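You operate a simulated robot arm through the tools that you are given. There is no shell and no other tool.

You run a simulated robot arm. Do the job below in one go: nothing can be reset, and whatever is moved stays where it is left.

TASK
Divide the blue tote at groove 1, lid it and shut both latches.
Fine: one yellow divider, blue lid; both totes, the grey lid, strap and buckle stay as they are.
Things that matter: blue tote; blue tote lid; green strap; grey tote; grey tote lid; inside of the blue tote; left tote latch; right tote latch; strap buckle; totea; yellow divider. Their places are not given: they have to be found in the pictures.

Only the result counts: the job must be done as asked and must still hold three seconds after the hand-in. Knocking over, shifting, dropping, spilling or breaking anything else fails it. Lids that push on must go on centred and level and be pressed home; caps that screw on are set level and turned clockwise until they are tight.

THE ROBOT
A 7-joint arm with a two-finger parallel gripper, fixed in place. Base frame: the origin is at the foot of the arm, x ahead of it, y to its left, z up; the work surface is at about z = 760. Readings come in mm, degrees, newtons and seconds.
Its first joint turns from -132.0 to 132.0 degrees. Payload 3.91 kg.
The tool frame sits at the grasp point between the pads (the TCP): z along the fingers, y along the line on which they close. The tips reach 30 mm beyond it. Largest opening 110 mm; finger width 20, thickness 10; the body of the gripper, 48 by 112 mm, starts 55 mm behind the TCP.
Orientation is that of the tool frame in the base frame, as a unit quaternion [x, y, z, w]. With the fingers straight down and closing along the base's y, the tool's x points along the base's -x, its y along +y and its z along -z.

THE INTERFACE
- The arm moves only by the tool send_rows. Its arguments are lists of equal length, an entry for each row: "fingers": the gripper command, from -1 (shut) to 1 (fully open), values between in proportion; "offset": the shift along the tool's x, y, z in mm, a list of three; "delta_rot": the turn, a rotation vector about the tool's x, y, z in degrees, a list of three. In form: {"fingers": [fingers, ...], "offset": [[x, y, z], ...], "delta_rot": [[ax, ay, az], ...]}. A call has 1 to 20 rows; each row is the pose to reach, as a shift and turn from the pose commanded when the call began, along the tool's axes at that moment. A row lasts 0.2 s, in which the tool goes at most 50 mm and 8.6 degrees; a call with a longer step from one row to the next is refused whole, and so is a gripper value outside its range. Where a pose cannot be reached the arm comes as near as it can. A force on the tool above 40 N (or 10 N above the force at the start of the call, whichever is more), or a blocked arm, ends the call early, and 0.2 s more pass. Each finger travels about 108 mm/s and halts on what it meets, pressing with about 40 N; the grip force reading is that of the motor and also rises with nothing between the fingers. The clock runs only during rows and for 0.2 s after the last one: add rows that repeat a pose to give the fingers time. It gives the time, the measured TCP pose, the force on the tool (base axes), the opening and the grip force at its end, in the units of the frame above (readings bear some noise), with the torque about the TCP (base axes, N m) and any sound that the robot's microphone picked up, and new pictures: "views" is both (left out), scene, wrist or none.
- Cameras (640 x 400 px; columns grow to the right, rows downward): "scene" is fixed at [51, 500.3, 1536.5]; the picture's right is [-0.18, -0.98, 0.00], its down [-0.68, 0.13, -0.73] and it looks along [0.71, -0.13, -0.69] (base axes); focal length 318 px, centre (320, 200). "wrist" rides on the gripper at [72, 17, -103] in the tool frame; the picture's right is [-0.23, 0.97, 0.00], its down [-0.76, -0.18, -0.62] and it looks along [-0.61, -0.14, 0.78] (tool axes); focal length 222 px, centre (320, 200).
- measure_at(camera, pixels): for up to 12 pixels [column, row] of the newest picture of that camera ("zoom" is the newest enlarged one), the place [x, y, z] in the base frame of the surface seen there, good to about 2 mm. It takes no simulated time.
- inspect(camera, box): a new picture of the part [left, top, right, bottom] of that camera's present view, enlarged. It takes no simulated time.
- job_done(): hands the job in; it is judged then, once.

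Open the gripper and draw the arm clear of the work before you hand the job in, unless the task says otherwise.

The tools are called after ">>>" as name(argument=value, ...) on one line, values as JSON. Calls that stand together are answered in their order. send_rows: Moves the arm, as the interface text tells. Its arguments: {"type":"object","properties":{"fingers":{"type":"array","items":{"type":"number"}},"offset":{"type":"array","items":{"type":"array","items":{"type":"number"}}},"delta_rot":{"type":"array","items":{"type":"array","items":{"type":"number"}}},"views":{"type":"string","enum":["both","scene","wrist","none"]}},"required":["fingers","offset","delta_rot"]} The other tools are called the same way: measure_at (camera, pixels) gives the place of the surface under pixels of a picture; inspect (camera, box) takes an enlarged picture of a part of a camera's view; job_done () hands the job in.

At the start:

```text
time: 0.0
tool_pos: [456.2, 347.8, 1190.2]
tool_rot: [0.001, 1.0, 0.0, 0.0]
force: [0.5, -0.3, -0.4]
ft_torque: [0.01, -0.01, 0.01]
finger_gap: 110.2
finger_force: 0.0
```

scene: 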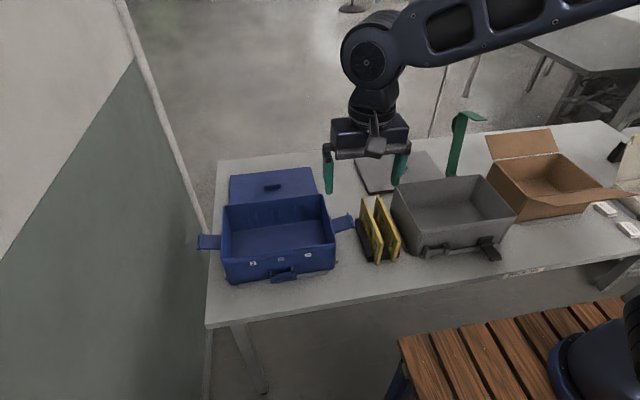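
wrist: 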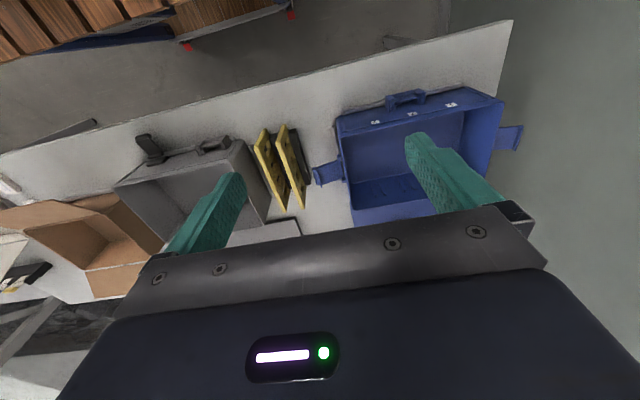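

The scene shows the blue tote around (278,240), its lid behind it at (272,185), and the yellow dividers at (378,230). I'll enlarge these regions first.

>>> inspect(camera="scene", box=[190, 150, 360, 290])

>>> inspect(camera="wrist", box=[230, 70, 540, 240])

>>> inspect(camera="scene", box=[330, 170, 430, 280])

```text
2.86 times, centred on (275, 220) of scene
```

zoom: 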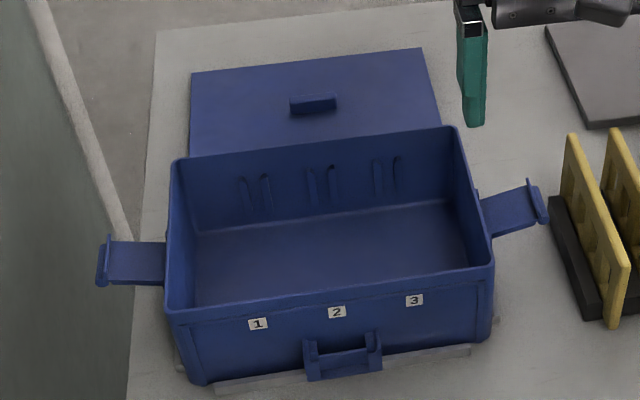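

```text
2.06 times, centred on (385, 155) of wrist
```

zoom: 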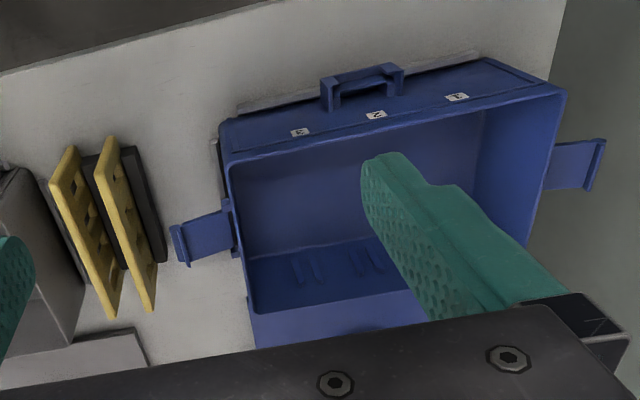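

```text
3.64 times, centred on (380, 225) of scene
```

zoom: 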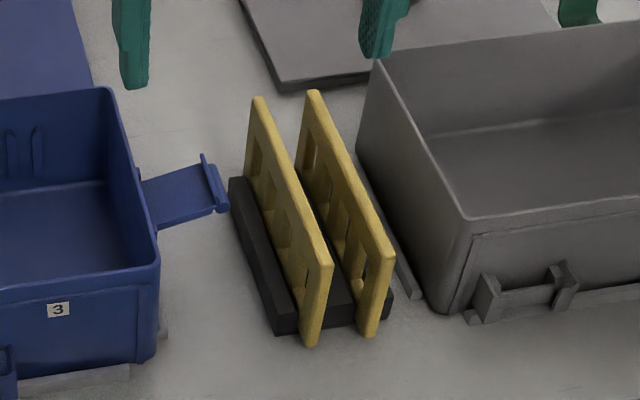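

I'll measure the tote's rim corners, groove ribs, labels and latches in the scene, and the divider points in the zoom.

>>> measure_at(camera="scene", pixels=[[224.6, 206.3], [321.8, 195], [223, 259.2], [334.5, 243.8], [253.3, 244], [280.8, 239.5], [308.2, 235], [210, 242], [343, 224], [253, 216], [281, 213], [304, 210]])

>>> measure_at(camera="zoom", pixels=[[257, 100], [327, 262], [313, 93], [387, 250], [312, 340], [373, 330], [240, 185], [285, 325], [205, 160], [220, 205], [150, 190], [340, 300]])

```text
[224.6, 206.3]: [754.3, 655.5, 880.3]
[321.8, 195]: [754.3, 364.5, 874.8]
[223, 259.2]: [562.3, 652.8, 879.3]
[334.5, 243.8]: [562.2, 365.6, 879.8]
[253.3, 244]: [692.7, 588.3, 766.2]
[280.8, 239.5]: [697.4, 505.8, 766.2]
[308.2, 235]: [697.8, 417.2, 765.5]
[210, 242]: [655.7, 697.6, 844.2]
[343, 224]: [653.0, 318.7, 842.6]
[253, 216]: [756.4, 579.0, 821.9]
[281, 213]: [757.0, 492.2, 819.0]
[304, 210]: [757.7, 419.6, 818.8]
```

```text
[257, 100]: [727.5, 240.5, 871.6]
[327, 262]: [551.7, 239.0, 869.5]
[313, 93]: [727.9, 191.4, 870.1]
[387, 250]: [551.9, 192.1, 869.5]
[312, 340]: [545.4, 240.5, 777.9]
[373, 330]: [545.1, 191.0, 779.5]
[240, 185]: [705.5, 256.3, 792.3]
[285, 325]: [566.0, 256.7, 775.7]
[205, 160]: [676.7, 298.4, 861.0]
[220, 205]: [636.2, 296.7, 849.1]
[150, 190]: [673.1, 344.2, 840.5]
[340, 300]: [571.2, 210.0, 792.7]
```

The tote spans about x 556–762 and y 362–658 with its rim at z 880. I'll measure the lid, the labels and the ribs now.

>>> measure_at(camera="scene", pixels=[[253.3, 263.3], [280.8, 259.2], [308.2, 255], [231, 178], [309, 169], [232, 200], [315, 190], [272, 184.5], [272, 187.5], [265, 186], [281, 185], [290, 175]])

>>> inspect(camera="scene", box=[222, 190, 278, 225])

>>> inspect(camera="scene", box=[222, 160, 328, 210])

```text
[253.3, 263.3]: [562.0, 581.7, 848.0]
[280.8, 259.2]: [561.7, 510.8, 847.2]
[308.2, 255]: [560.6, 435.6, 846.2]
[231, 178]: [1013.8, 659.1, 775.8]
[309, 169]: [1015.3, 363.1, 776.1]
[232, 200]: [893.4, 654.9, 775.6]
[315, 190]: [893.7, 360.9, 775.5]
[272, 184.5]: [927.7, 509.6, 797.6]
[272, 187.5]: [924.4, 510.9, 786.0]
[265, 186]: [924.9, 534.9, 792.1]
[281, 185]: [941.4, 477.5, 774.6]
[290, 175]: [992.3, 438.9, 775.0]
```

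```text
11.43 times, centred on (250, 208) of scene
```

zoom: 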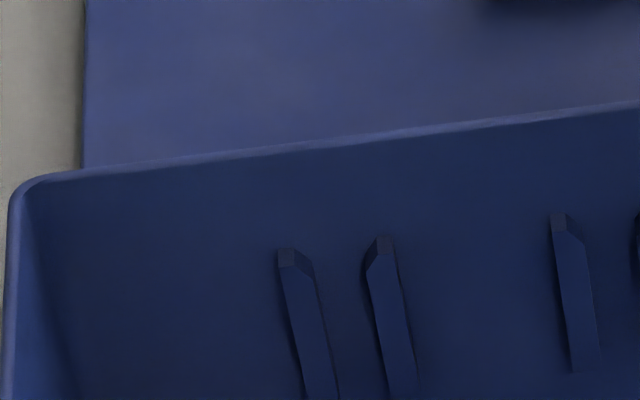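

```text
6.04 times, centred on (275, 185) of scene
```

zoom: 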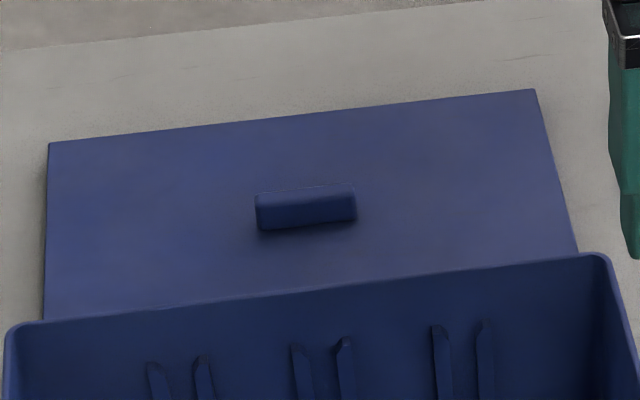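

Lid spans roughly y 361–659 and its handle is at about (927, 510, 798), so it will need a tilted grip along y. First the divider nearest the tote (x 546–733, y≈240, top z 871): I move above it, narrowing the gripper.

>>> send_rows(fingers=[0.5, 0.2, 0, -0.2, -0.27, -0.27, -0.27, -0.27], offset=[[-26, -15, 25], [-52, -31, 54], [-78, -46, 81], [-105, -62, 108], [-131, -77, 135], [-158, -93, 163], [-184, -108, 190], [-184, -108, 190]], delta_rot=[[0, 0, 0], [0, 0, 0], [0, 0, 0], [0, 0, 0], [0, 0, 0], [0, 0, 0], [0, 0, 0], [0, 0, 0]])

```text
time: 1.8
tool_pos: [636.5, 240.1, 1001.6]
tool_rot: [-0.001, 1.0, 0.0, 0.0]
force: [-0.3, -0.6, 0.0]
ft_torque: [0.0, 0.01, -0.01]
finger_gap: 40.4
finger_force: 0.0
```

scene: 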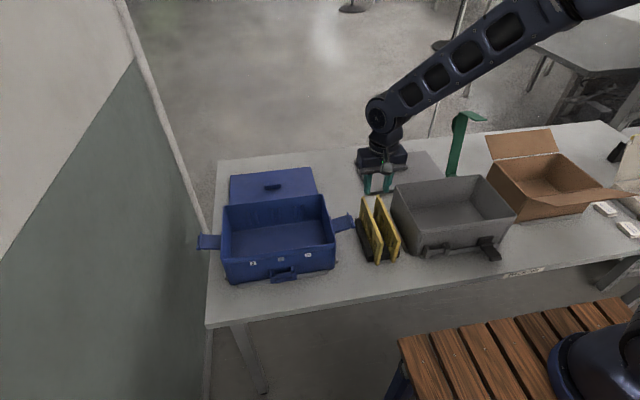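
wrist: 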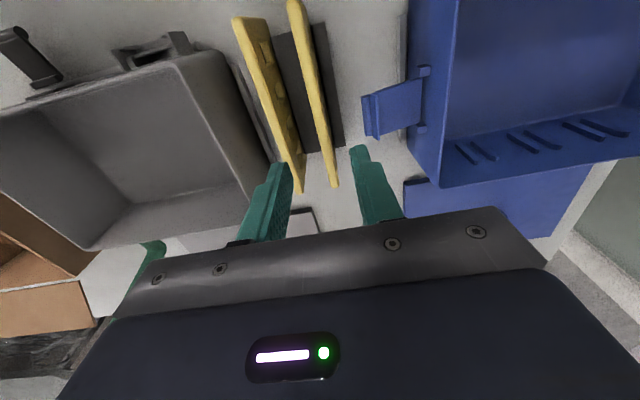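

The gripper is above the dividers, with the near one's top edge running (295,5)–(335,185) in the wrist view. I'll measure its edges more exactly, along with the groove ribs that are visible.

>>> inspect(camera="wrist", box=[220, 0, 440, 140])

>>> measure_at(camera="wrist", pixels=[[297, 10], [335, 183], [318, 100], [313, 102], [323, 100], [330, 160], [243, 25], [300, 188], [460, 146], [487, 155], [412, 185], [415, 120]])

>>> inspect(camera="wrist", box=[430, 80, 640, 200])

```text
2.86 times, centred on (330, 70) of wrist
```

zoom: 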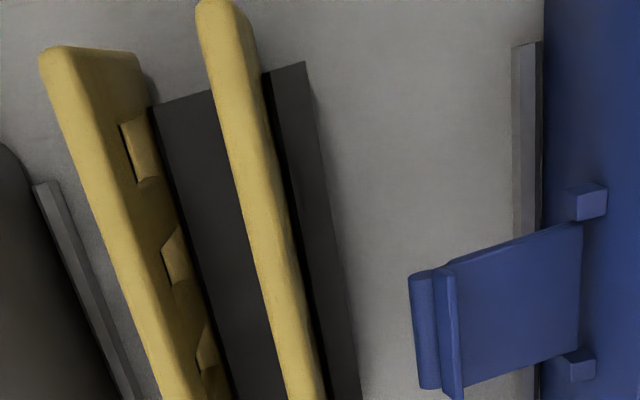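

```text
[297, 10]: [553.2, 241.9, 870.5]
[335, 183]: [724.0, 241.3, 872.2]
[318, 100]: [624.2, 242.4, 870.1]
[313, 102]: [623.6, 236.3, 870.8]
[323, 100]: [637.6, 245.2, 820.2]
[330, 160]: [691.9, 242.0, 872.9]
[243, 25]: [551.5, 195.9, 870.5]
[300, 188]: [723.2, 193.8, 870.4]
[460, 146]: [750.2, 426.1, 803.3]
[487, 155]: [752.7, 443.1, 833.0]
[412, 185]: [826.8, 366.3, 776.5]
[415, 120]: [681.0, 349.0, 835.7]
```

```text
3.05 times, centred on (535, 140) of wrist
```

zoom: 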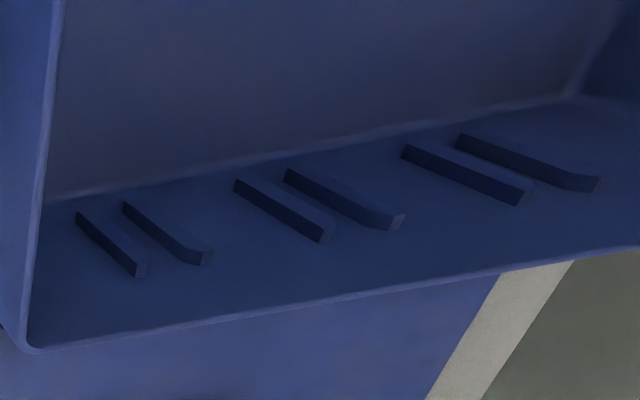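

The divider's top centre is about (640, 240.5, 871) and 8 mm thick. I'll descend straight to TCP z≈862, then close.

>>> send_rows(fingers=[-0.27, -0.27, -0.27, -0.27, -0.27, -0.27], offset=[[0, 0.7, 40], [0, 0.7, 80], [0, 0.7, 110], [0, 0.7, 125], [0, 0.7, 138], [0, 0.7, 138]], delta_rot=[[0, 0, 0], [0, 0, 0], [0, 0, 0], [0, 0, 0], [0, 0, 0], [0, 0, 0]])

```text
time: 3.2
tool_pos: [640.8, 242.4, 863.5]
tool_rot: [0.0, 1.0, 0.0, -0.001]
force: [0.5, 0.0, 0.5]
ft_torque: [0.01, 0.0, 0.0]
finger_gap: 40.0
finger_force: 0.1
```

scene: 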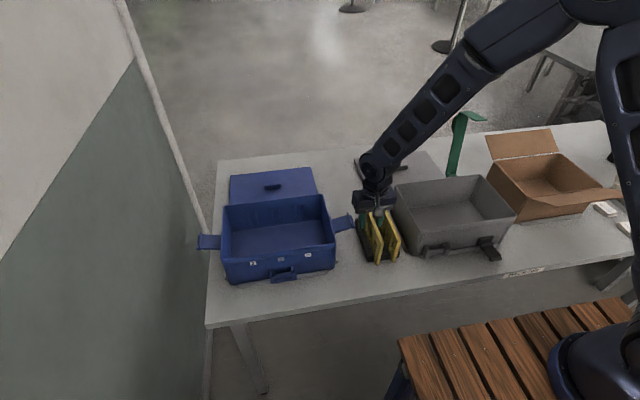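
wrist: 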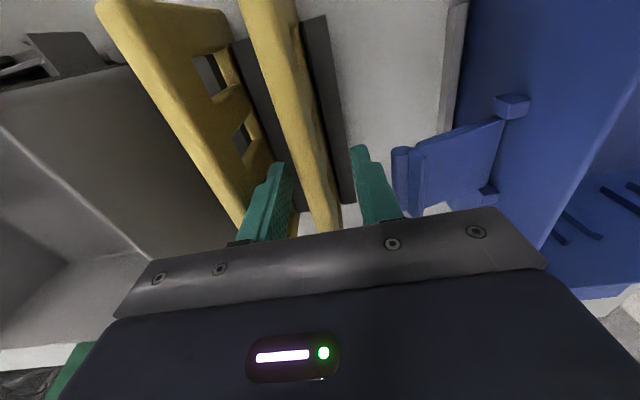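

The divider lies between the fingers; I close on it.

>>> send_rows(fingers=[-0.6, -0.8, -1, -1, -1], offset=[[0, 0, 0], [0, 0, 0], [0, 0, 0], [0, 0, 0], [0, 0, 0]], delta_rot=[[0, 0, 0], [0, 0, 0], [0, 0, 0], [0, 0, 0], [0, 0, 0]])

```text
time: 4.4
tool_pos: [639.8, 240.7, 862.5]
tool_rot: [0.0, 1.0, -0.001, 0.0]
force: [-0.7, -10.6, -0.7]
ft_torque: [-0.78, -0.02, 0.02]
finger_gap: 11.5
finger_force: 39.7
```

scene: 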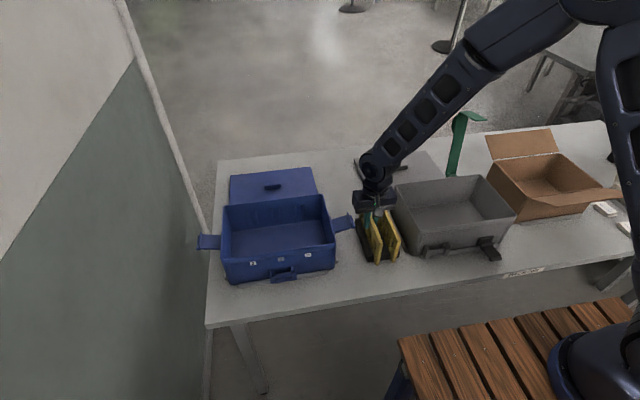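
wrist: 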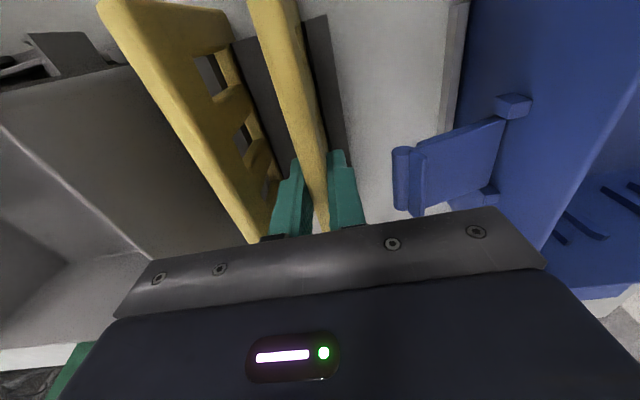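

Gripped at 11.5 mm with a −10.6 N side load, so I nudge −0.7 mm in y and lift out straight up by 150 mm.

>>> send_rows(fingers=[-1, -1, -1, -1, -1, -1, -1], offset=[[0, -0.7, 0], [0, -0.7, -15], [0, -0.7, -40], [0, -0.7, -75], [0, -0.7, -115], [0, -0.7, -150], [0, -0.7, -150]], delta_rot=[[0, 0, 0], [0, 0, 0], [0, 0, 0], [0, 0, 0], [0, 0, 0], [0, 0, 0], [0, 0, 0]])

```text
time: 6.0
tool_pos: [641.0, 239.7, 1012.0]
tool_rot: [0.0, 1.0, 0.0, 0.0]
force: [0.3, -1.4, -0.4]
ft_torque: [-0.01, -0.03, 0.01]
finger_gap: 11.0
finger_force: 39.7
```

scene: 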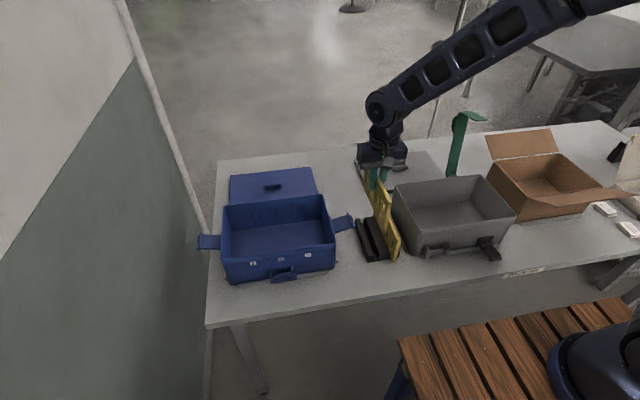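
wrist: 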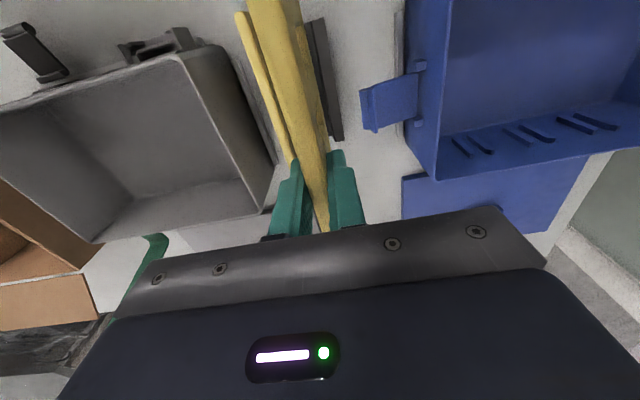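

The divider is held cleanly. I lift and move to about (650, 500, 1050) to look down into the tote with the wrist camera.

>>> send_rows(fingers=[-1, -1, -1, -1, -1, -1, -1, -1], offset=[[0, 0, -38], [-5, 40, -38], [-10, 85, -38], [-10, 130, -38], [-10, 175, -38], [-10, 220, -38], [-10, 260, -38], [-10, 260, -38]], delta_rot=[[0, 0, 0], [0, 0, 0], [0, 0, 0], [0, 0, 0], [0, 0, 0], [0, 0, 0], [0, 0, 0], [0, 0, 0]])

```text
time: 7.8
tool_pos: [650.0, 499.9, 1048.7]
tool_rot: [0.0, 1.0, 0.0, 0.001]
force: [0.1, 0.3, -0.5]
ft_torque: [0.01, -0.02, 0.0]
finger_gap: 11.5
finger_force: 40.0
```

scene: 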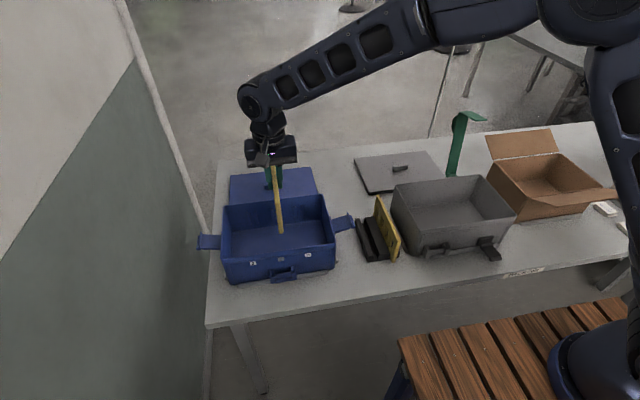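
wrist: 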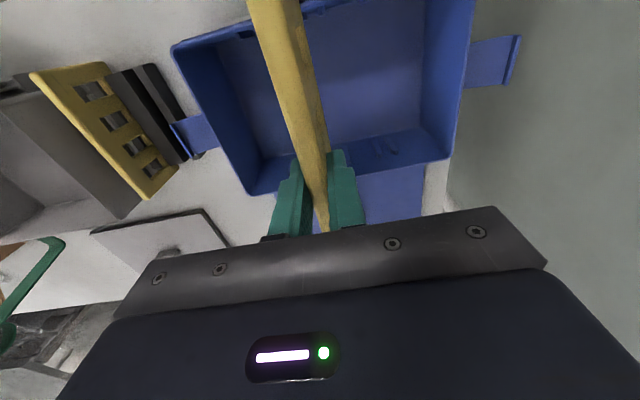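

Groove 1's ribs on the back wall show at about (383,147) in the wrist view. I'll enlarge and measure.

>>> inspect(camera="wrist", box=[330, 100, 460, 190])

>>> inspect(camera="wrist", box=[170, 0, 490, 100])

```text
4.44 times, centred on (395, 145) of wrist
```

zoom: 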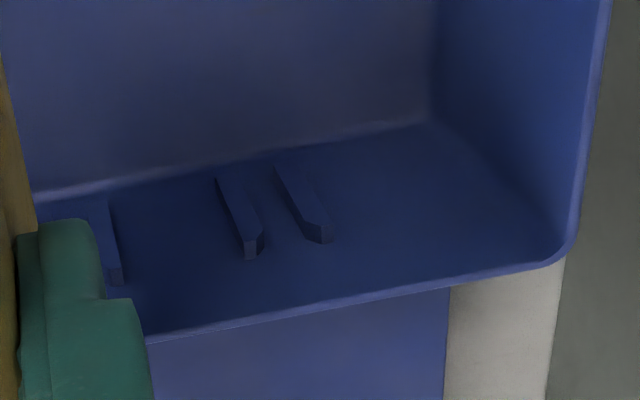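

```text
2.00 times, centred on (330, 50) of wrist
```

zoom: 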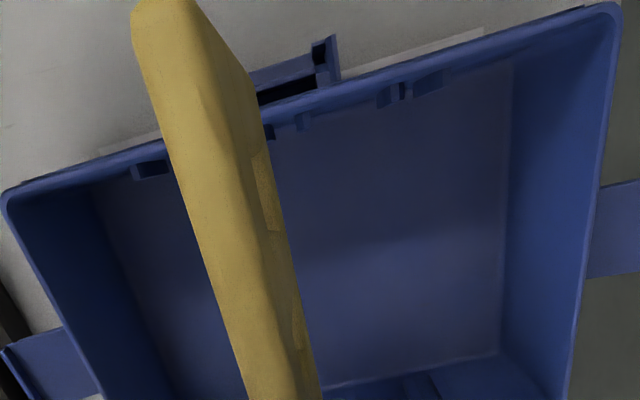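

Front-wall ribs of groove 1 also show at zoom (385,95) and (428,82). I'll measure both groove ends and the rim.

>>> measure_at(camera="zoom", pixels=[[384, 98], [404, 90], [428, 82], [412, 86], [393, 94], [442, 76], [305, 122], [400, 82], [400, 75], [600, 10], [610, 30], [350, 250]])

>>> measure_at(camera="wrist", pixels=[[379, 155.5], [382, 153], [395.5, 152.5], [391.5, 151], [387, 154], [376, 147], [390, 146], [372, 141], [386, 138.5], [387, 167.5], [450, 150], [383, 147]])

```text
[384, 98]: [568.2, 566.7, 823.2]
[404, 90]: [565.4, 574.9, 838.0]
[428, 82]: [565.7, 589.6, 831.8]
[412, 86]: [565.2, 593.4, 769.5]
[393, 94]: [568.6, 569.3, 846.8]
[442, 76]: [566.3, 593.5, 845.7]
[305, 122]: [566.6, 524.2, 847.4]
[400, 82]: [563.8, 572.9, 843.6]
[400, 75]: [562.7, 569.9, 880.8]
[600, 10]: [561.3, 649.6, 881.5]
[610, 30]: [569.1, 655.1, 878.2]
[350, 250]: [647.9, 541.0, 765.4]
```

```text
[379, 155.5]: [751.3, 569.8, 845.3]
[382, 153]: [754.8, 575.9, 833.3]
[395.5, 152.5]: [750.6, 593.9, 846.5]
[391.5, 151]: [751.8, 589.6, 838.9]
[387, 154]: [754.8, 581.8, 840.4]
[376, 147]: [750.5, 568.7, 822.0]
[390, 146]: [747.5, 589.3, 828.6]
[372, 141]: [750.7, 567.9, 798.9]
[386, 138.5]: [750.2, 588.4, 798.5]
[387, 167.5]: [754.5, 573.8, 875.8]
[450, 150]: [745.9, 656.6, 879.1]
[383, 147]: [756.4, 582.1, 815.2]
```

Groove 1 centre is about y=581.7 (ribs ~575 and ~589), walls at x≈564.5 and 756. I'll check the held divider's ends relative to the TCP.

>>> inspect(camera="scene", box=[230, 130, 330, 250])

>>> inspect(camera="wrist", box=[230, 0, 360, 80])

```text
3.33 times, centred on (280, 190) of scene
```

zoom: 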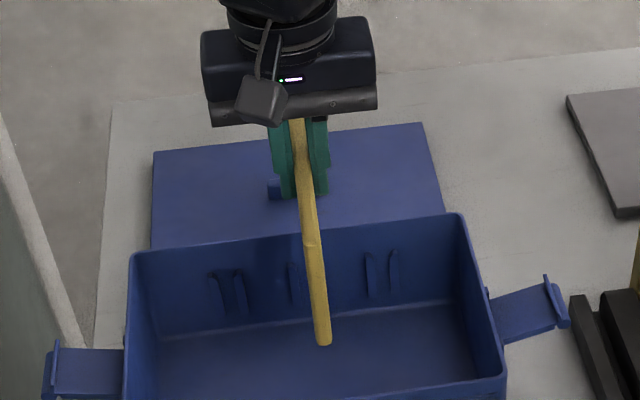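

```text
4.92 times, centred on (295, 40) of wrist
```

zoom: 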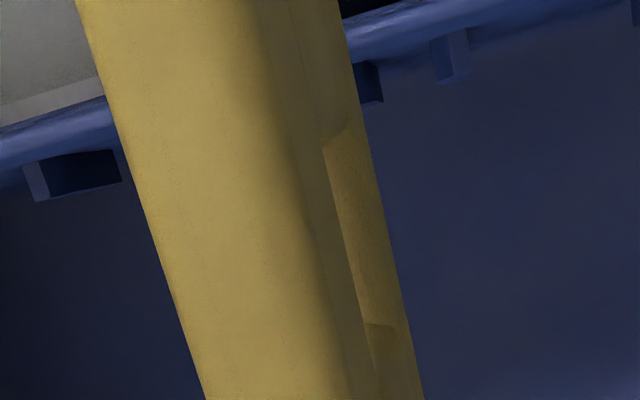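

I measure the divider's front end along its edge in the scene picture.

>>> measure_at(camera="scene", pixels=[[281.2, 235.3], [280.8, 230], [280, 222], [279, 214], [278.2, 206.5], [277.5, 202], [276.5, 195], [275, 180], [279, 235], [283, 235]])

>>> inspect(camera="scene", box=[265, 190, 295, 240])

```text
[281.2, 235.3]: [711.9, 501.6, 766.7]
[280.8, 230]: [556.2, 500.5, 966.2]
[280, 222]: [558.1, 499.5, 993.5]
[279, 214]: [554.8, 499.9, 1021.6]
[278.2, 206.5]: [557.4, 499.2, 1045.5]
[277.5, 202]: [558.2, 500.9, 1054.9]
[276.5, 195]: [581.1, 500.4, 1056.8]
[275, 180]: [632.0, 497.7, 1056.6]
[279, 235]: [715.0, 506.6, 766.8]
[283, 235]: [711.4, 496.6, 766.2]
```

```text
8.00 times, centred on (280, 215) of scene
```

zoom: 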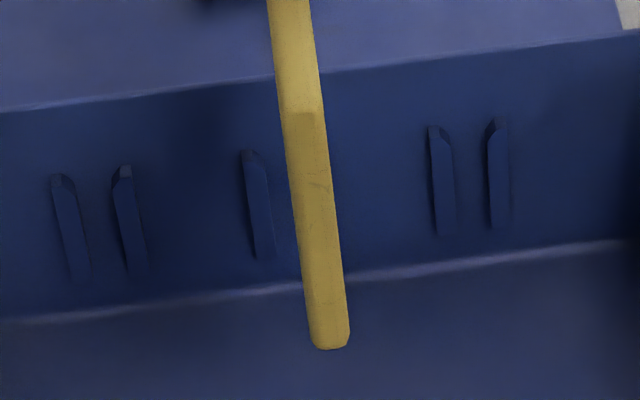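

The divider's front end is ~94 mm in front of the TCP. The remaining identical divider at (32–178, 63–198) in the wrist view gives me the length and height.

>>> inspect(camera="wrist", box=[20, 50, 200, 210])

```text
2.50 times, centred on (110, 130) of wrist
```

zoom: 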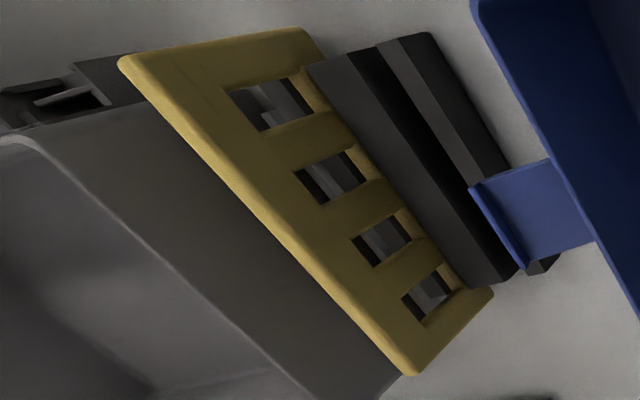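

>>> measure_at(camera="zoom", pixels=[[122, 62], [130, 60], [300, 32], [312, 38], [410, 370], [416, 374], [490, 292], [450, 332], [220, 44], [290, 240], [200, 140], [470, 312]])

```text
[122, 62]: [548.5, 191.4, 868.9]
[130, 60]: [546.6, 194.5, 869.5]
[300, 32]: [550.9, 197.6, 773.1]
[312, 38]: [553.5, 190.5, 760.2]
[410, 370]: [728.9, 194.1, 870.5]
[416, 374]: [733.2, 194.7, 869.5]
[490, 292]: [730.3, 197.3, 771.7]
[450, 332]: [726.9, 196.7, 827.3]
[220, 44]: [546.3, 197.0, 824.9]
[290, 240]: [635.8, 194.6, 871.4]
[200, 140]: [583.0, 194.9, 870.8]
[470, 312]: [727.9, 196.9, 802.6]
```

The divider is ~187 long and 100 high, centred on the TCP, and the tote interior is ~191 long with its centre at x≈660. I move to (660, 582) with the divider's bottom just above the rim and check.

>>> send_rows(fingers=[-1, -1, -1, -1, -1, -1], offset=[[-5, 41, 0], [-10, 82.2, 0], [-10, 82.2, 35], [-10, 82.2, 70], [-10, 82.2, 70], [-10, 82.2, 70]], delta_rot=[[0, 0, 0], [0, 0, 0], [0, 0, 0], [0, 0, 0], [0, 0, 0], [0, 0, 0]])

>>> inspect(camera="scene", box=[215, 180, 295, 270])

>>> inspect(camera="wrist", box=[230, 0, 390, 100])

```text
time: 9.2
tool_pos: [659.5, 583.2, 979.2]
tool_rot: [0.0, 1.0, 0.0, 0.0]
force: [-0.5, 0.0, -1.1]
ft_torque: [-0.01, 0.01, -0.02]
finger_gap: 11.3
finger_force: 40.1
```

scene: 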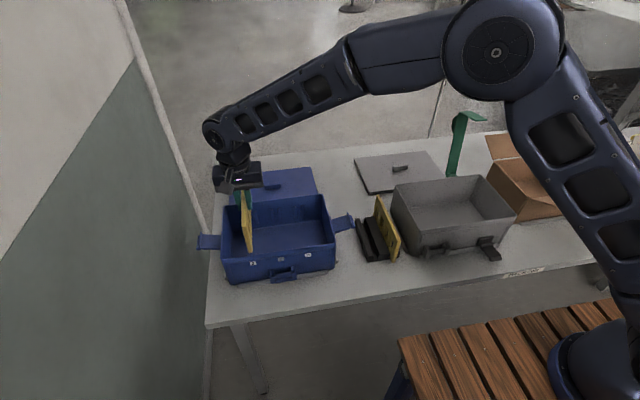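
wrist: 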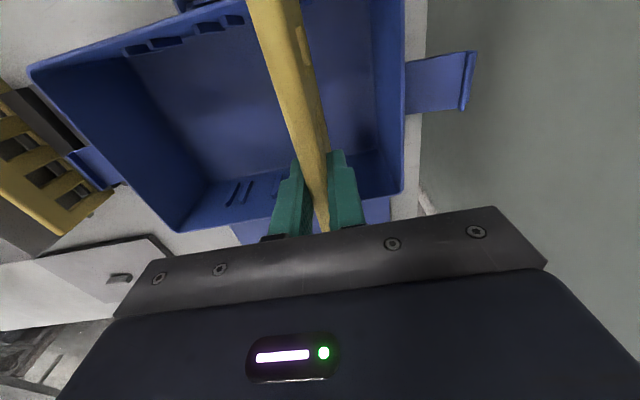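

```text
4.44 times, centred on (255, 225) of scene
```

zoom: 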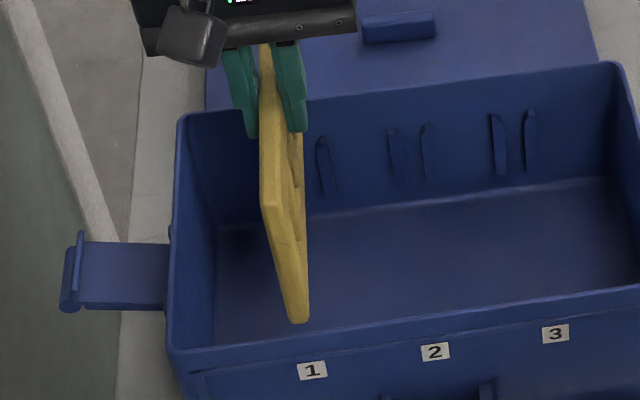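

```text
4.00 times, centred on (310, 50) of wrist
```

zoom: 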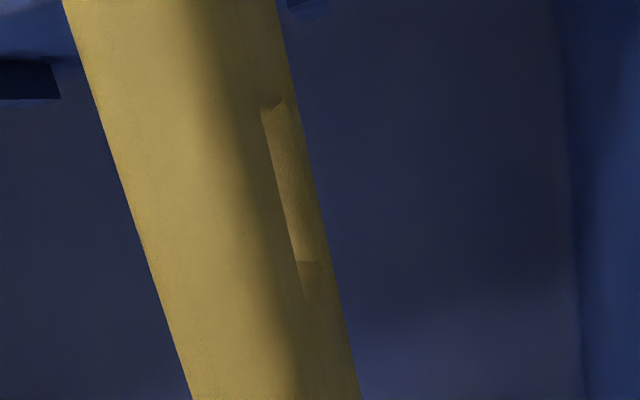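

The divider hangs over groove 1 with its lower front corner at about (250,251) in the scene. I'll check where its front end lies relative to the tote's front wall.

>>> measure_at(camera="scene", pixels=[[250, 250.5], [249.5, 245], [248.5, 240], [247, 235], [246, 228], [245, 224], [244, 210], [243, 205], [255.5, 218], [252, 262]])

>>> measure_at(camera="wrist", pixels=[[275, 60], [290, 120], [265, 10], [230, 20], [305, 5], [410, 20], [300, 20]])

```text
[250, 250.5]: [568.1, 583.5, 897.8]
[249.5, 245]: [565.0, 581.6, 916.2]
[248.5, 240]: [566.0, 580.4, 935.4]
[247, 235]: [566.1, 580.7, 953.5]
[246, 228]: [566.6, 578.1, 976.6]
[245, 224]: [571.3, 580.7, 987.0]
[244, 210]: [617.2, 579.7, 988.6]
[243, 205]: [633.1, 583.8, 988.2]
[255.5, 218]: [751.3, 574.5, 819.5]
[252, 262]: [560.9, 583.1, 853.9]
```

```text
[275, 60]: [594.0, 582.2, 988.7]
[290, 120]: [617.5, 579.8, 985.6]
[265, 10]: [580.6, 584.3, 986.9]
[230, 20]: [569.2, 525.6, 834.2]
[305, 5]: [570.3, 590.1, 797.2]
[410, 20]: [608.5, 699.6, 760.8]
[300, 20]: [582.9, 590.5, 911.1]
```

The front end sits at x≈566 (wall ≈564.5) and the plate centre at y≈582, all matching. I lower slowly to where the rib tops take the divider.

>>> send_rows(fingers=[-1, -1, -1, -1, -1, -1, -1], offset=[[0, 0, 15], [0, 0, 27], [0, 0, 35], [0, 0, 40], [0, 0, 45], [0, 0, 50], [0, 0, 50]], delta_rot=[[0, 0, 0], [0, 0, 0], [0, 0, 0], [0, 0, 0], [0, 0, 0], [0, 0, 0], [0, 0, 0]])

>>> inspect(camera="scene", box=[215, 180, 295, 270])

```text
time: 10.8
tool_pos: [660.3, 582.5, 930.1]
tool_rot: [-0.001, 1.0, 0.0, 0.0]
force: [-0.1, -0.1, -1.6]
ft_torque: [0.02, 0.01, 0.01]
finger_gap: 11.2
finger_force: 40.6
```

scene: 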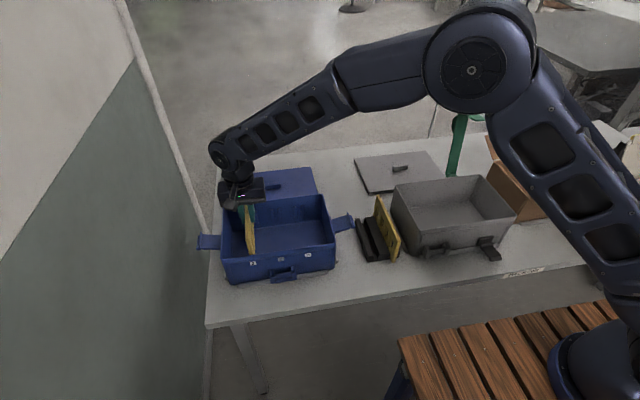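
wrist: 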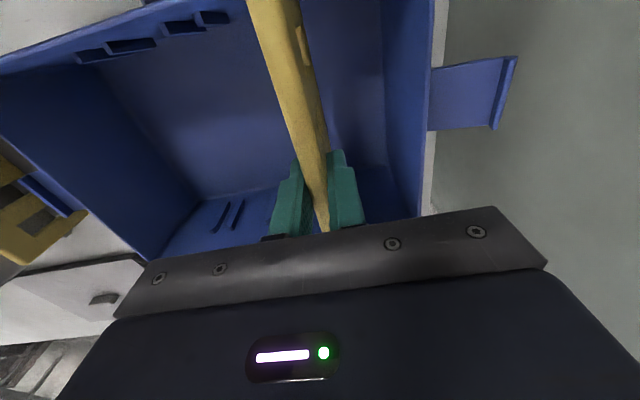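

```text
4.44 times, centred on (255, 225) of scene
```

zoom: 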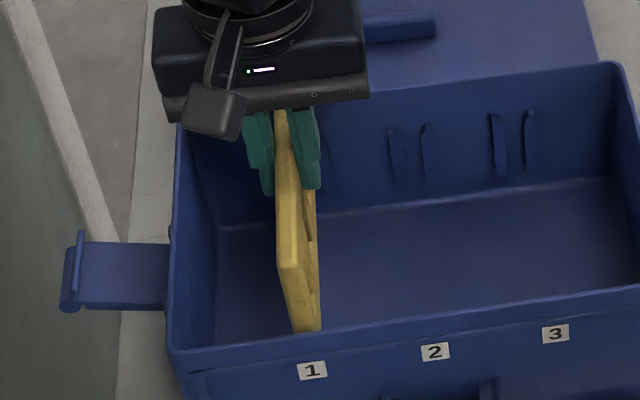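

No contact forces at 930 mm; I continue down toward the floor, slowing near z≈859.

>>> send_rows(fingers=[-1, -1, -1, -1, -1, -1, -1, -1, -1], offset=[[0, 0, 10], [0, 0, 22], [0, 0, 34], [0, 0, 46], [0, 0, 56], [0, 0, 63], [0, 0, 68], [0, 0, 71], [0, 0, 71]], delta_rot=[[0, 0, 0], [0, 0, 0], [0, 0, 0], [0, 0, 0], [0, 0, 0], [0, 0, 0], [0, 0, 0], [0, 0, 0], [0, 0, 0]])

>>> inspect(camera="scene", box=[215, 180, 295, 270])

```text
time: 12.8
tool_pos: [659.8, 583.2, 860.6]
tool_rot: [-0.001, 1.0, 0.002, 0.002]
force: [-1.6, -7.7, 29.5]
ft_torque: [-0.18, 0.09, 0.04]
finger_gap: 11.1
finger_force: 39.4
```

scene: 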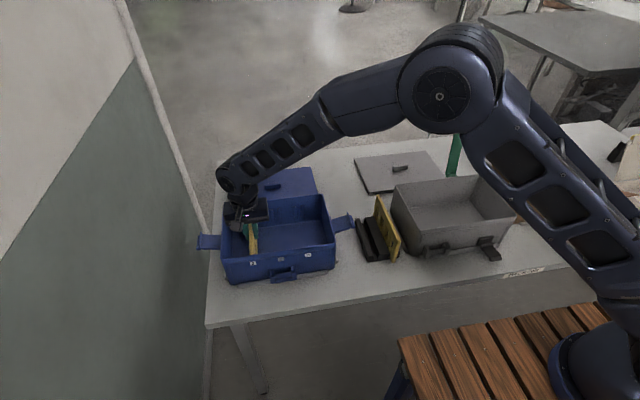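
wrist: 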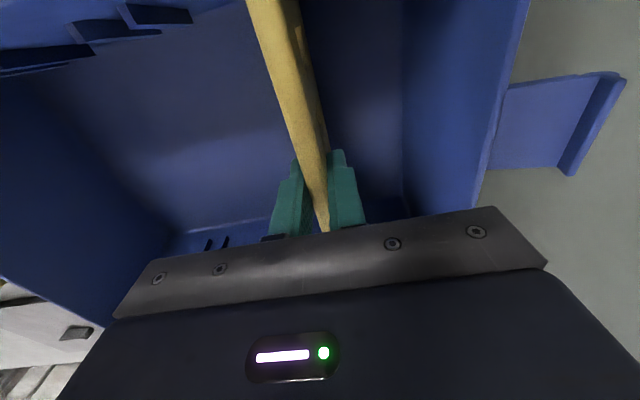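

```text
4.44 times, centred on (255, 225) of scene
```

zoom: 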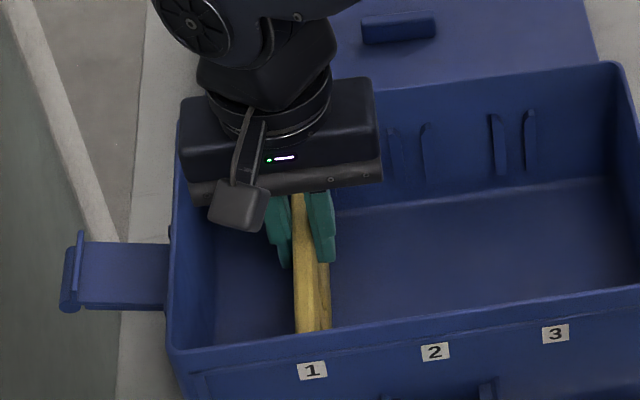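

29.5 N upward at TCP z≈860: the divider is on the floor between the ribs. I ease up 1 mm, open to ~35 mm and raise clear.

>>> send_rows(fingers=[-1, -0.6, -0.36, -0.36, -0.36, -0.36, -0.36, -0.36, -0.36], offset=[[0, 0, -1], [0, 0, -1], [0, 0, -1], [0, 0, -1], [0, 0, -15], [0, 0, -40], [0, 0, -80], [0, 0, -120], [0, 0, -120]], delta_rot=[[0, 0, 0], [0, 0, 0], [0, 0, 0], [0, 0, 0], [0, 0, 0], [0, 0, 0], [0, 0, 0], [0, 0, 0], [0, 0, 0]])

>>> inspect(camera="scene", box=[215, 180, 295, 270])

>>> inspect(camera="wrist", box=[200, 0, 440, 200])

```text
time: 14.8
tool_pos: [660.1, 578.9, 976.1]
tool_rot: [0.0, 1.0, -0.001, 0.0]
force: [-0.2, 0.5, -0.8]
ft_torque: [0.01, 0.02, 0.01]
finger_gap: 35.2
finger_force: 0.1
```

scene: 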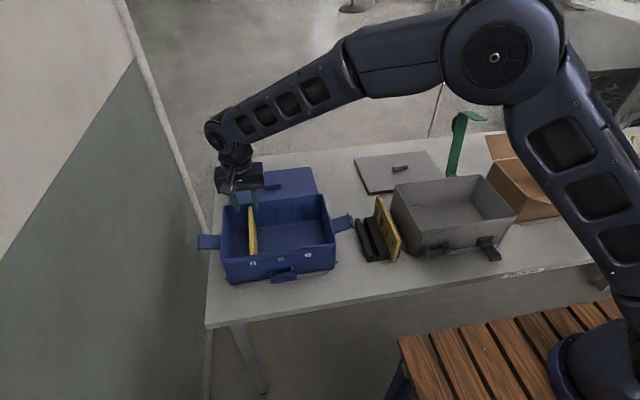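
wrist: 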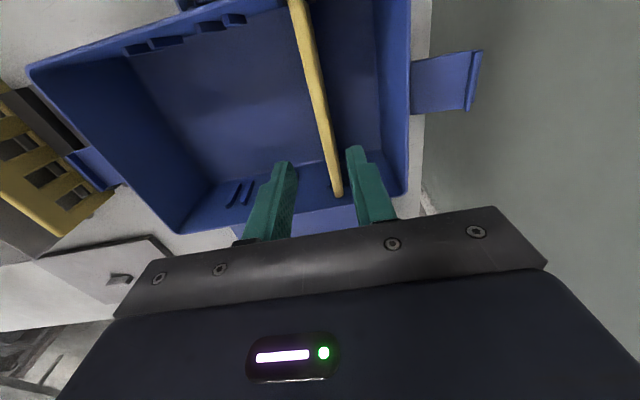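

```text
4.44 times, centred on (255, 225) of scene
```

zoom: 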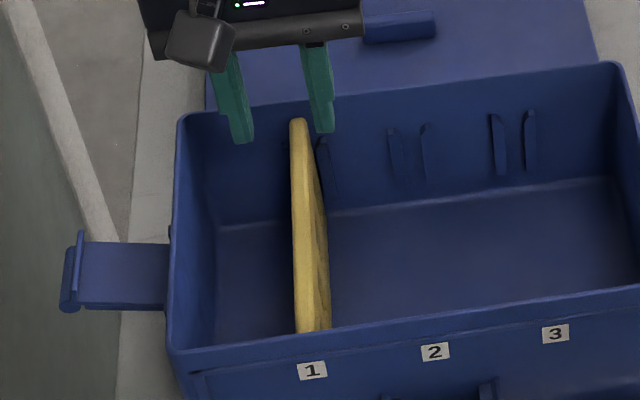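

```text
2.00 times, centred on (320, 100) of wrist
```

zoom: 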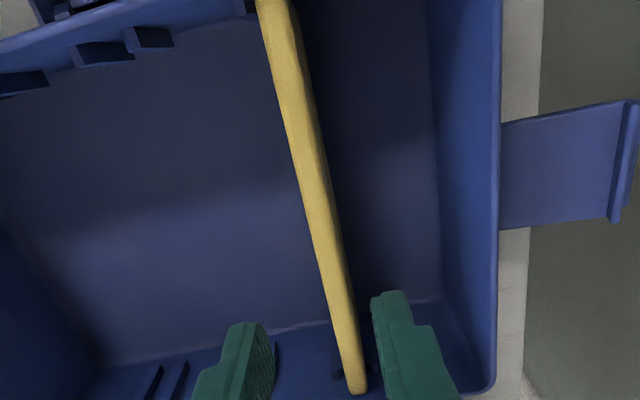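

The divider stands in groove 1. I'll verify its height and position against the rim.

>>> measure_at(camera="zoom", pixels=[[268, 10], [300, 110], [325, 230], [350, 350], [358, 385], [290, 100], [316, 215], [345, 385]])

>>> measure_at(camera="scene", pixels=[[250, 208], [251, 230], [252, 252], [300, 191], [270, 186], [230, 220], [332, 226]])

```text
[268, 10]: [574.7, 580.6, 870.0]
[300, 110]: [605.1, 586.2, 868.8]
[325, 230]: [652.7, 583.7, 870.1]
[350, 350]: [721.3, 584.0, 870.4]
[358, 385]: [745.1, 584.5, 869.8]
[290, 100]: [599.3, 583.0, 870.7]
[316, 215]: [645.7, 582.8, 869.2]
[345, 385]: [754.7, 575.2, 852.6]
```

```text
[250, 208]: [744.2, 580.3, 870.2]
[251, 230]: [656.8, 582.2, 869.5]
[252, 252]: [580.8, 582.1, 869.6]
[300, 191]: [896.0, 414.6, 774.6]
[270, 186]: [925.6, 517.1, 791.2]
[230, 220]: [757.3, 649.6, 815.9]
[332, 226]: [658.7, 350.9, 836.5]
```

The divider's top is level at z≈870, 10 mm under the rim, centred on y≈583: done. Now I move toward the lid, tilting the fingers outward 20° (about the closing axis), to view the handle and test reach; gripper opens to ~90 mm.

>>> send_rows(fingers=[-0.2, 0.2, 0.5, 0.64, 0.64, 0.64], offset=[[0, 0, -30], [-25, -20, -60], [-50, -40, -70], [-75, -60, -70], [-100, -72, -70], [-100, -72, -70]], delta_rot=[[0, 0, 0], [0, -5, 0], [0, -12, 0], [0, -20, 0], [0, -20, 0], [0, -20, 0]])

>>> inspect(camera="wrist", box=[150, 0, 490, 240])

```text
time: 16.2
tool_pos: [759.0, 510.3, 1047.4]
tool_rot: [0.001, 0.985, 0.0, 0.173]
force: [-0.2, -0.4, 0.4]
ft_torque: [0.01, 0.04, 0.01]
finger_gap: 90.3
finger_force: 0.0
```

scene: 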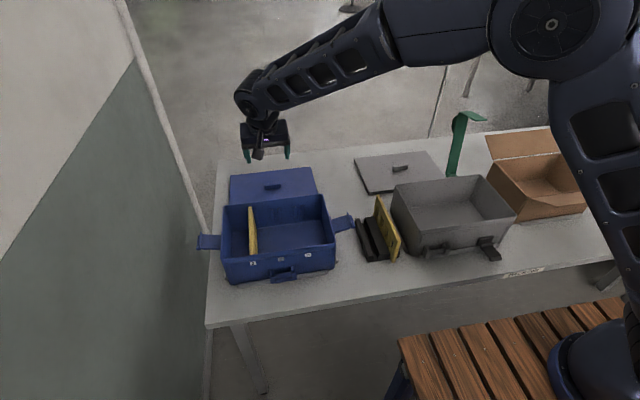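
wrist: 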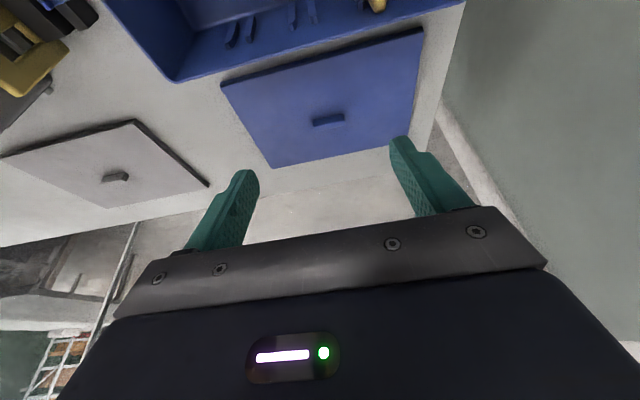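

```text
1.67 times, centred on (320, 120) of wrist
```

zoom: 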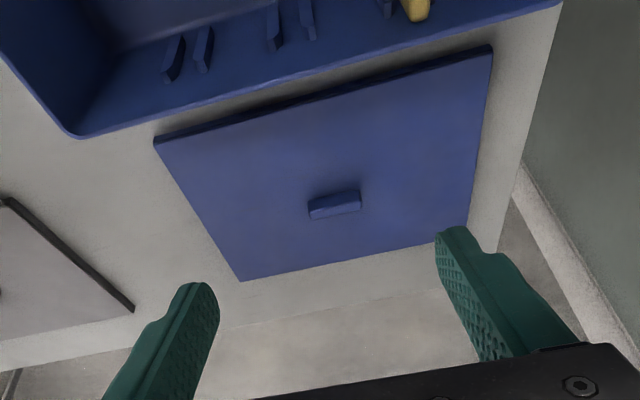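

The whole lid is in view: corners at zoom (155,140), (490,48), (465,232), (240,279), handle around (335,203). I measure these.

>>> measure_at(camera="zoom", pixels=[[158, 141], [488, 50], [462, 230], [242, 277], [312, 200], [356, 191], [358, 206], [313, 215], [335, 196], [336, 211], [200, 190], [477, 140]])

>>> inspect(camera="wrist", box=[295, 95, 365, 145])

```text
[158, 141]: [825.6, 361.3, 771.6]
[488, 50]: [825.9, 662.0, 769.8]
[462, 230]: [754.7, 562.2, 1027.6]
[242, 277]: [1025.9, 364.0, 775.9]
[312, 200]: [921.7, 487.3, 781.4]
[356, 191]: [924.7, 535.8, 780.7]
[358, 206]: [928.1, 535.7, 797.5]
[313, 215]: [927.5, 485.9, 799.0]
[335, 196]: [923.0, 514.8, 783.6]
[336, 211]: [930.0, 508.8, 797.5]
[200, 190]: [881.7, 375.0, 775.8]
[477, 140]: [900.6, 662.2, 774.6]
```

```text
8.00 times, centred on (330, 120) of wrist
```

zoom: 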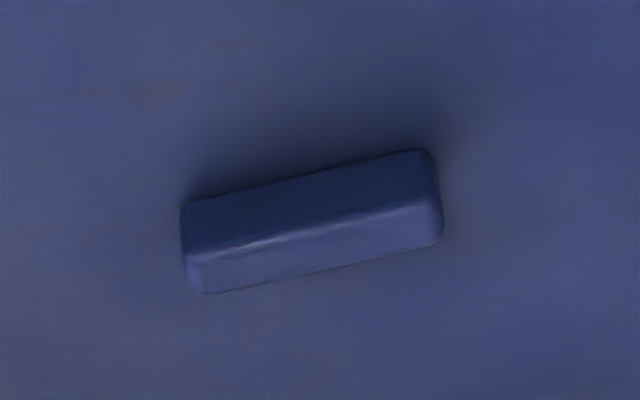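

I measure the handle's top face and ends, and the lid's edges, more precisely.

>>> measure_at(camera="zoom", pixels=[[200, 262], [204, 286], [300, 240], [310, 262], [430, 215], [436, 236], [185, 230], [440, 180], [310, 180], [320, 268]])

>>> measure_at(camera="wrist", pixels=[[275, 165], [340, 152], [401, 138], [240, 110], [222, 86], [223, 83], [320, 57], [421, 28], [413, 85], [410, 132], [274, 168], [408, 137]])

```text
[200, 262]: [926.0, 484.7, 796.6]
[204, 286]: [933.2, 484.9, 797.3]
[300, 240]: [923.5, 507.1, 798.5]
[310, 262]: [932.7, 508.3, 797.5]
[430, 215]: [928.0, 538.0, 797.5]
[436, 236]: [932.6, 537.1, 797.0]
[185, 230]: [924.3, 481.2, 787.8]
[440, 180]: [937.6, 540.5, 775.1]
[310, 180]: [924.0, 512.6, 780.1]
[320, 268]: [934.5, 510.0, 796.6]
```

```text
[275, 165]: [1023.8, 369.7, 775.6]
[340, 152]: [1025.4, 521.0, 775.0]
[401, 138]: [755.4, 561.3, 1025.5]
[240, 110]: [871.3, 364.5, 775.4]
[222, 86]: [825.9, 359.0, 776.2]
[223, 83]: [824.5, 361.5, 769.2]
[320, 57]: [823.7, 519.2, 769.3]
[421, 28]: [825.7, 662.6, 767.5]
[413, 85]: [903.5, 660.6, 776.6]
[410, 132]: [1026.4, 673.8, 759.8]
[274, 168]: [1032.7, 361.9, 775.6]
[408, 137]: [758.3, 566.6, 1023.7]
```

Handle: centre ≈(929.5, 511), 57 mm long in y, top z 798; lid spans x≈824–1034, so the handle is central. I move to a tilted pre-grasp at about (921.5, 511, 880) and check that it is reached.

>>> send_rows(fingers=[0.64, 0.64, 0.64, 0.64, 0.64, 0.64, 0.64], offset=[[-16, 0.2, 36], [-31, 0.4, 71], [-47, 0.5, 107], [-62, 0.7, 143], [-78, 0.9, 178], [-93.7, 1, 214.2], [-93.7, 1, 214.2]], delta_rot=[[0, 0, 0], [0, 0, 0], [0, 0, 0], [0, 0, 0], [0, 0, 0], [0, 0, 0], [0, 0, 0]])

```text
time: 17.8
tool_pos: [920.0, 511.2, 881.0]
tool_rot: [0.0, 0.985, 0.0, 0.173]
force: [-0.4, 0.2, -0.9]
ft_torque: [0.0, 0.01, -0.01]
finger_gap: 90.3
finger_force: 0.0
```

scene: 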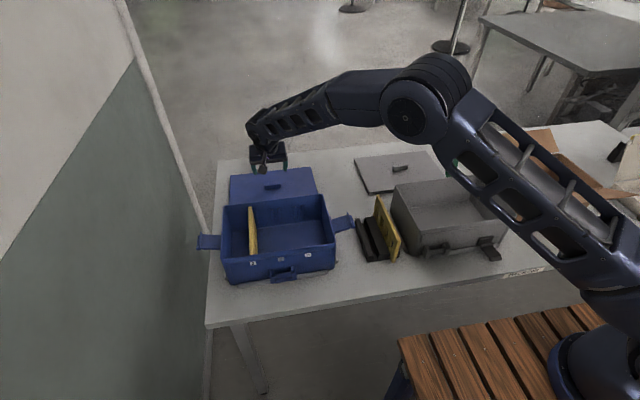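
wrist: 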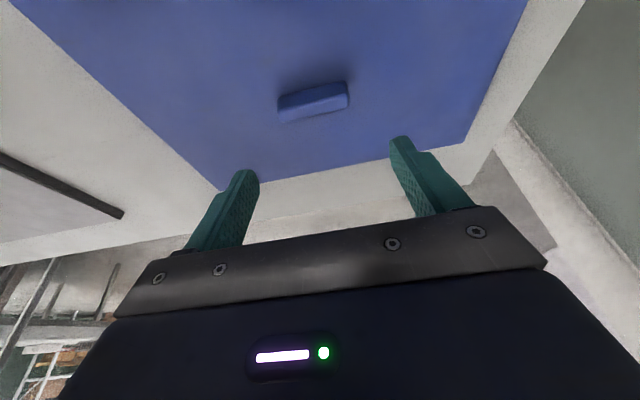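

Reached within a millimetre or two. From here I re-measure the handle (around (313,100)) and the lid corners.

>>> measure_at(camera="wrist", pixels=[[279, 105], [280, 118], [345, 90], [346, 102], [313, 100], [315, 108], [316, 112], [220, 186], [462, 140], [350, 160], [500, 80], [120, 100]])

>>> inspect(camera="wrist", box=[260, 70, 370, 140])

```text
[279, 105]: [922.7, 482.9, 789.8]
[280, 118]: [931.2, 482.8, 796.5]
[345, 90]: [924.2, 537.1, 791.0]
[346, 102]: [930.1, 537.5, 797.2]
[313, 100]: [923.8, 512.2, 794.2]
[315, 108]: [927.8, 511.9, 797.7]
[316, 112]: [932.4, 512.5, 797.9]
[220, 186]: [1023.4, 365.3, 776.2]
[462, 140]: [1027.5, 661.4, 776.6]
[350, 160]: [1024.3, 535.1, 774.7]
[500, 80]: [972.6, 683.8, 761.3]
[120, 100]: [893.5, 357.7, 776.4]
```

```text
5.71 times, centred on (315, 105) of wrist
```

zoom: 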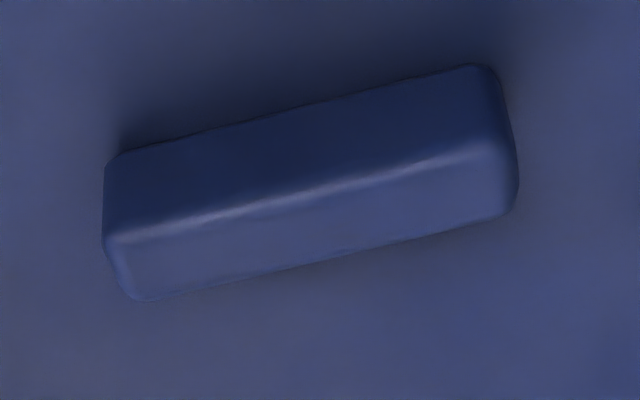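

I scan rows across the handle's and the lid's back edges to pin down their x positions.

>>> measure_at(camera="zoom", pixels=[[320, 248], [320, 254], [320, 258], [320, 262], [320, 270], [300, 110], [106, 200], [515, 160], [130, 290], [505, 205]])

>>> measure_at(camera="wrist", pixels=[[350, 160], [350, 162], [350, 163], [350, 164], [350, 165], [350, 166], [350, 168], [300, 172], [300, 174], [300, 176]])

```text
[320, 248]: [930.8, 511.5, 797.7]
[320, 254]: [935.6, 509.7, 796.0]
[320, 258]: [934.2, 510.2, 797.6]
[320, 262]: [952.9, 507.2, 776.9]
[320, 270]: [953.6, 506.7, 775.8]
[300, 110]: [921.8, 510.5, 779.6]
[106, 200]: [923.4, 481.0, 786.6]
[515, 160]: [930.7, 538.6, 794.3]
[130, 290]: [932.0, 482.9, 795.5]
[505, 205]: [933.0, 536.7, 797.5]
```

```text
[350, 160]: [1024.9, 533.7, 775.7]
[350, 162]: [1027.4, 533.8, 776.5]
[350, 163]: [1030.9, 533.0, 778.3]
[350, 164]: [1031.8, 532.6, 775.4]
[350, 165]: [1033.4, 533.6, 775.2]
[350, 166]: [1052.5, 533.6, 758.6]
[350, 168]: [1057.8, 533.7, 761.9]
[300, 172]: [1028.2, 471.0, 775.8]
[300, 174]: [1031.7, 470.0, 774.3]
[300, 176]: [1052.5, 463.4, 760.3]
```

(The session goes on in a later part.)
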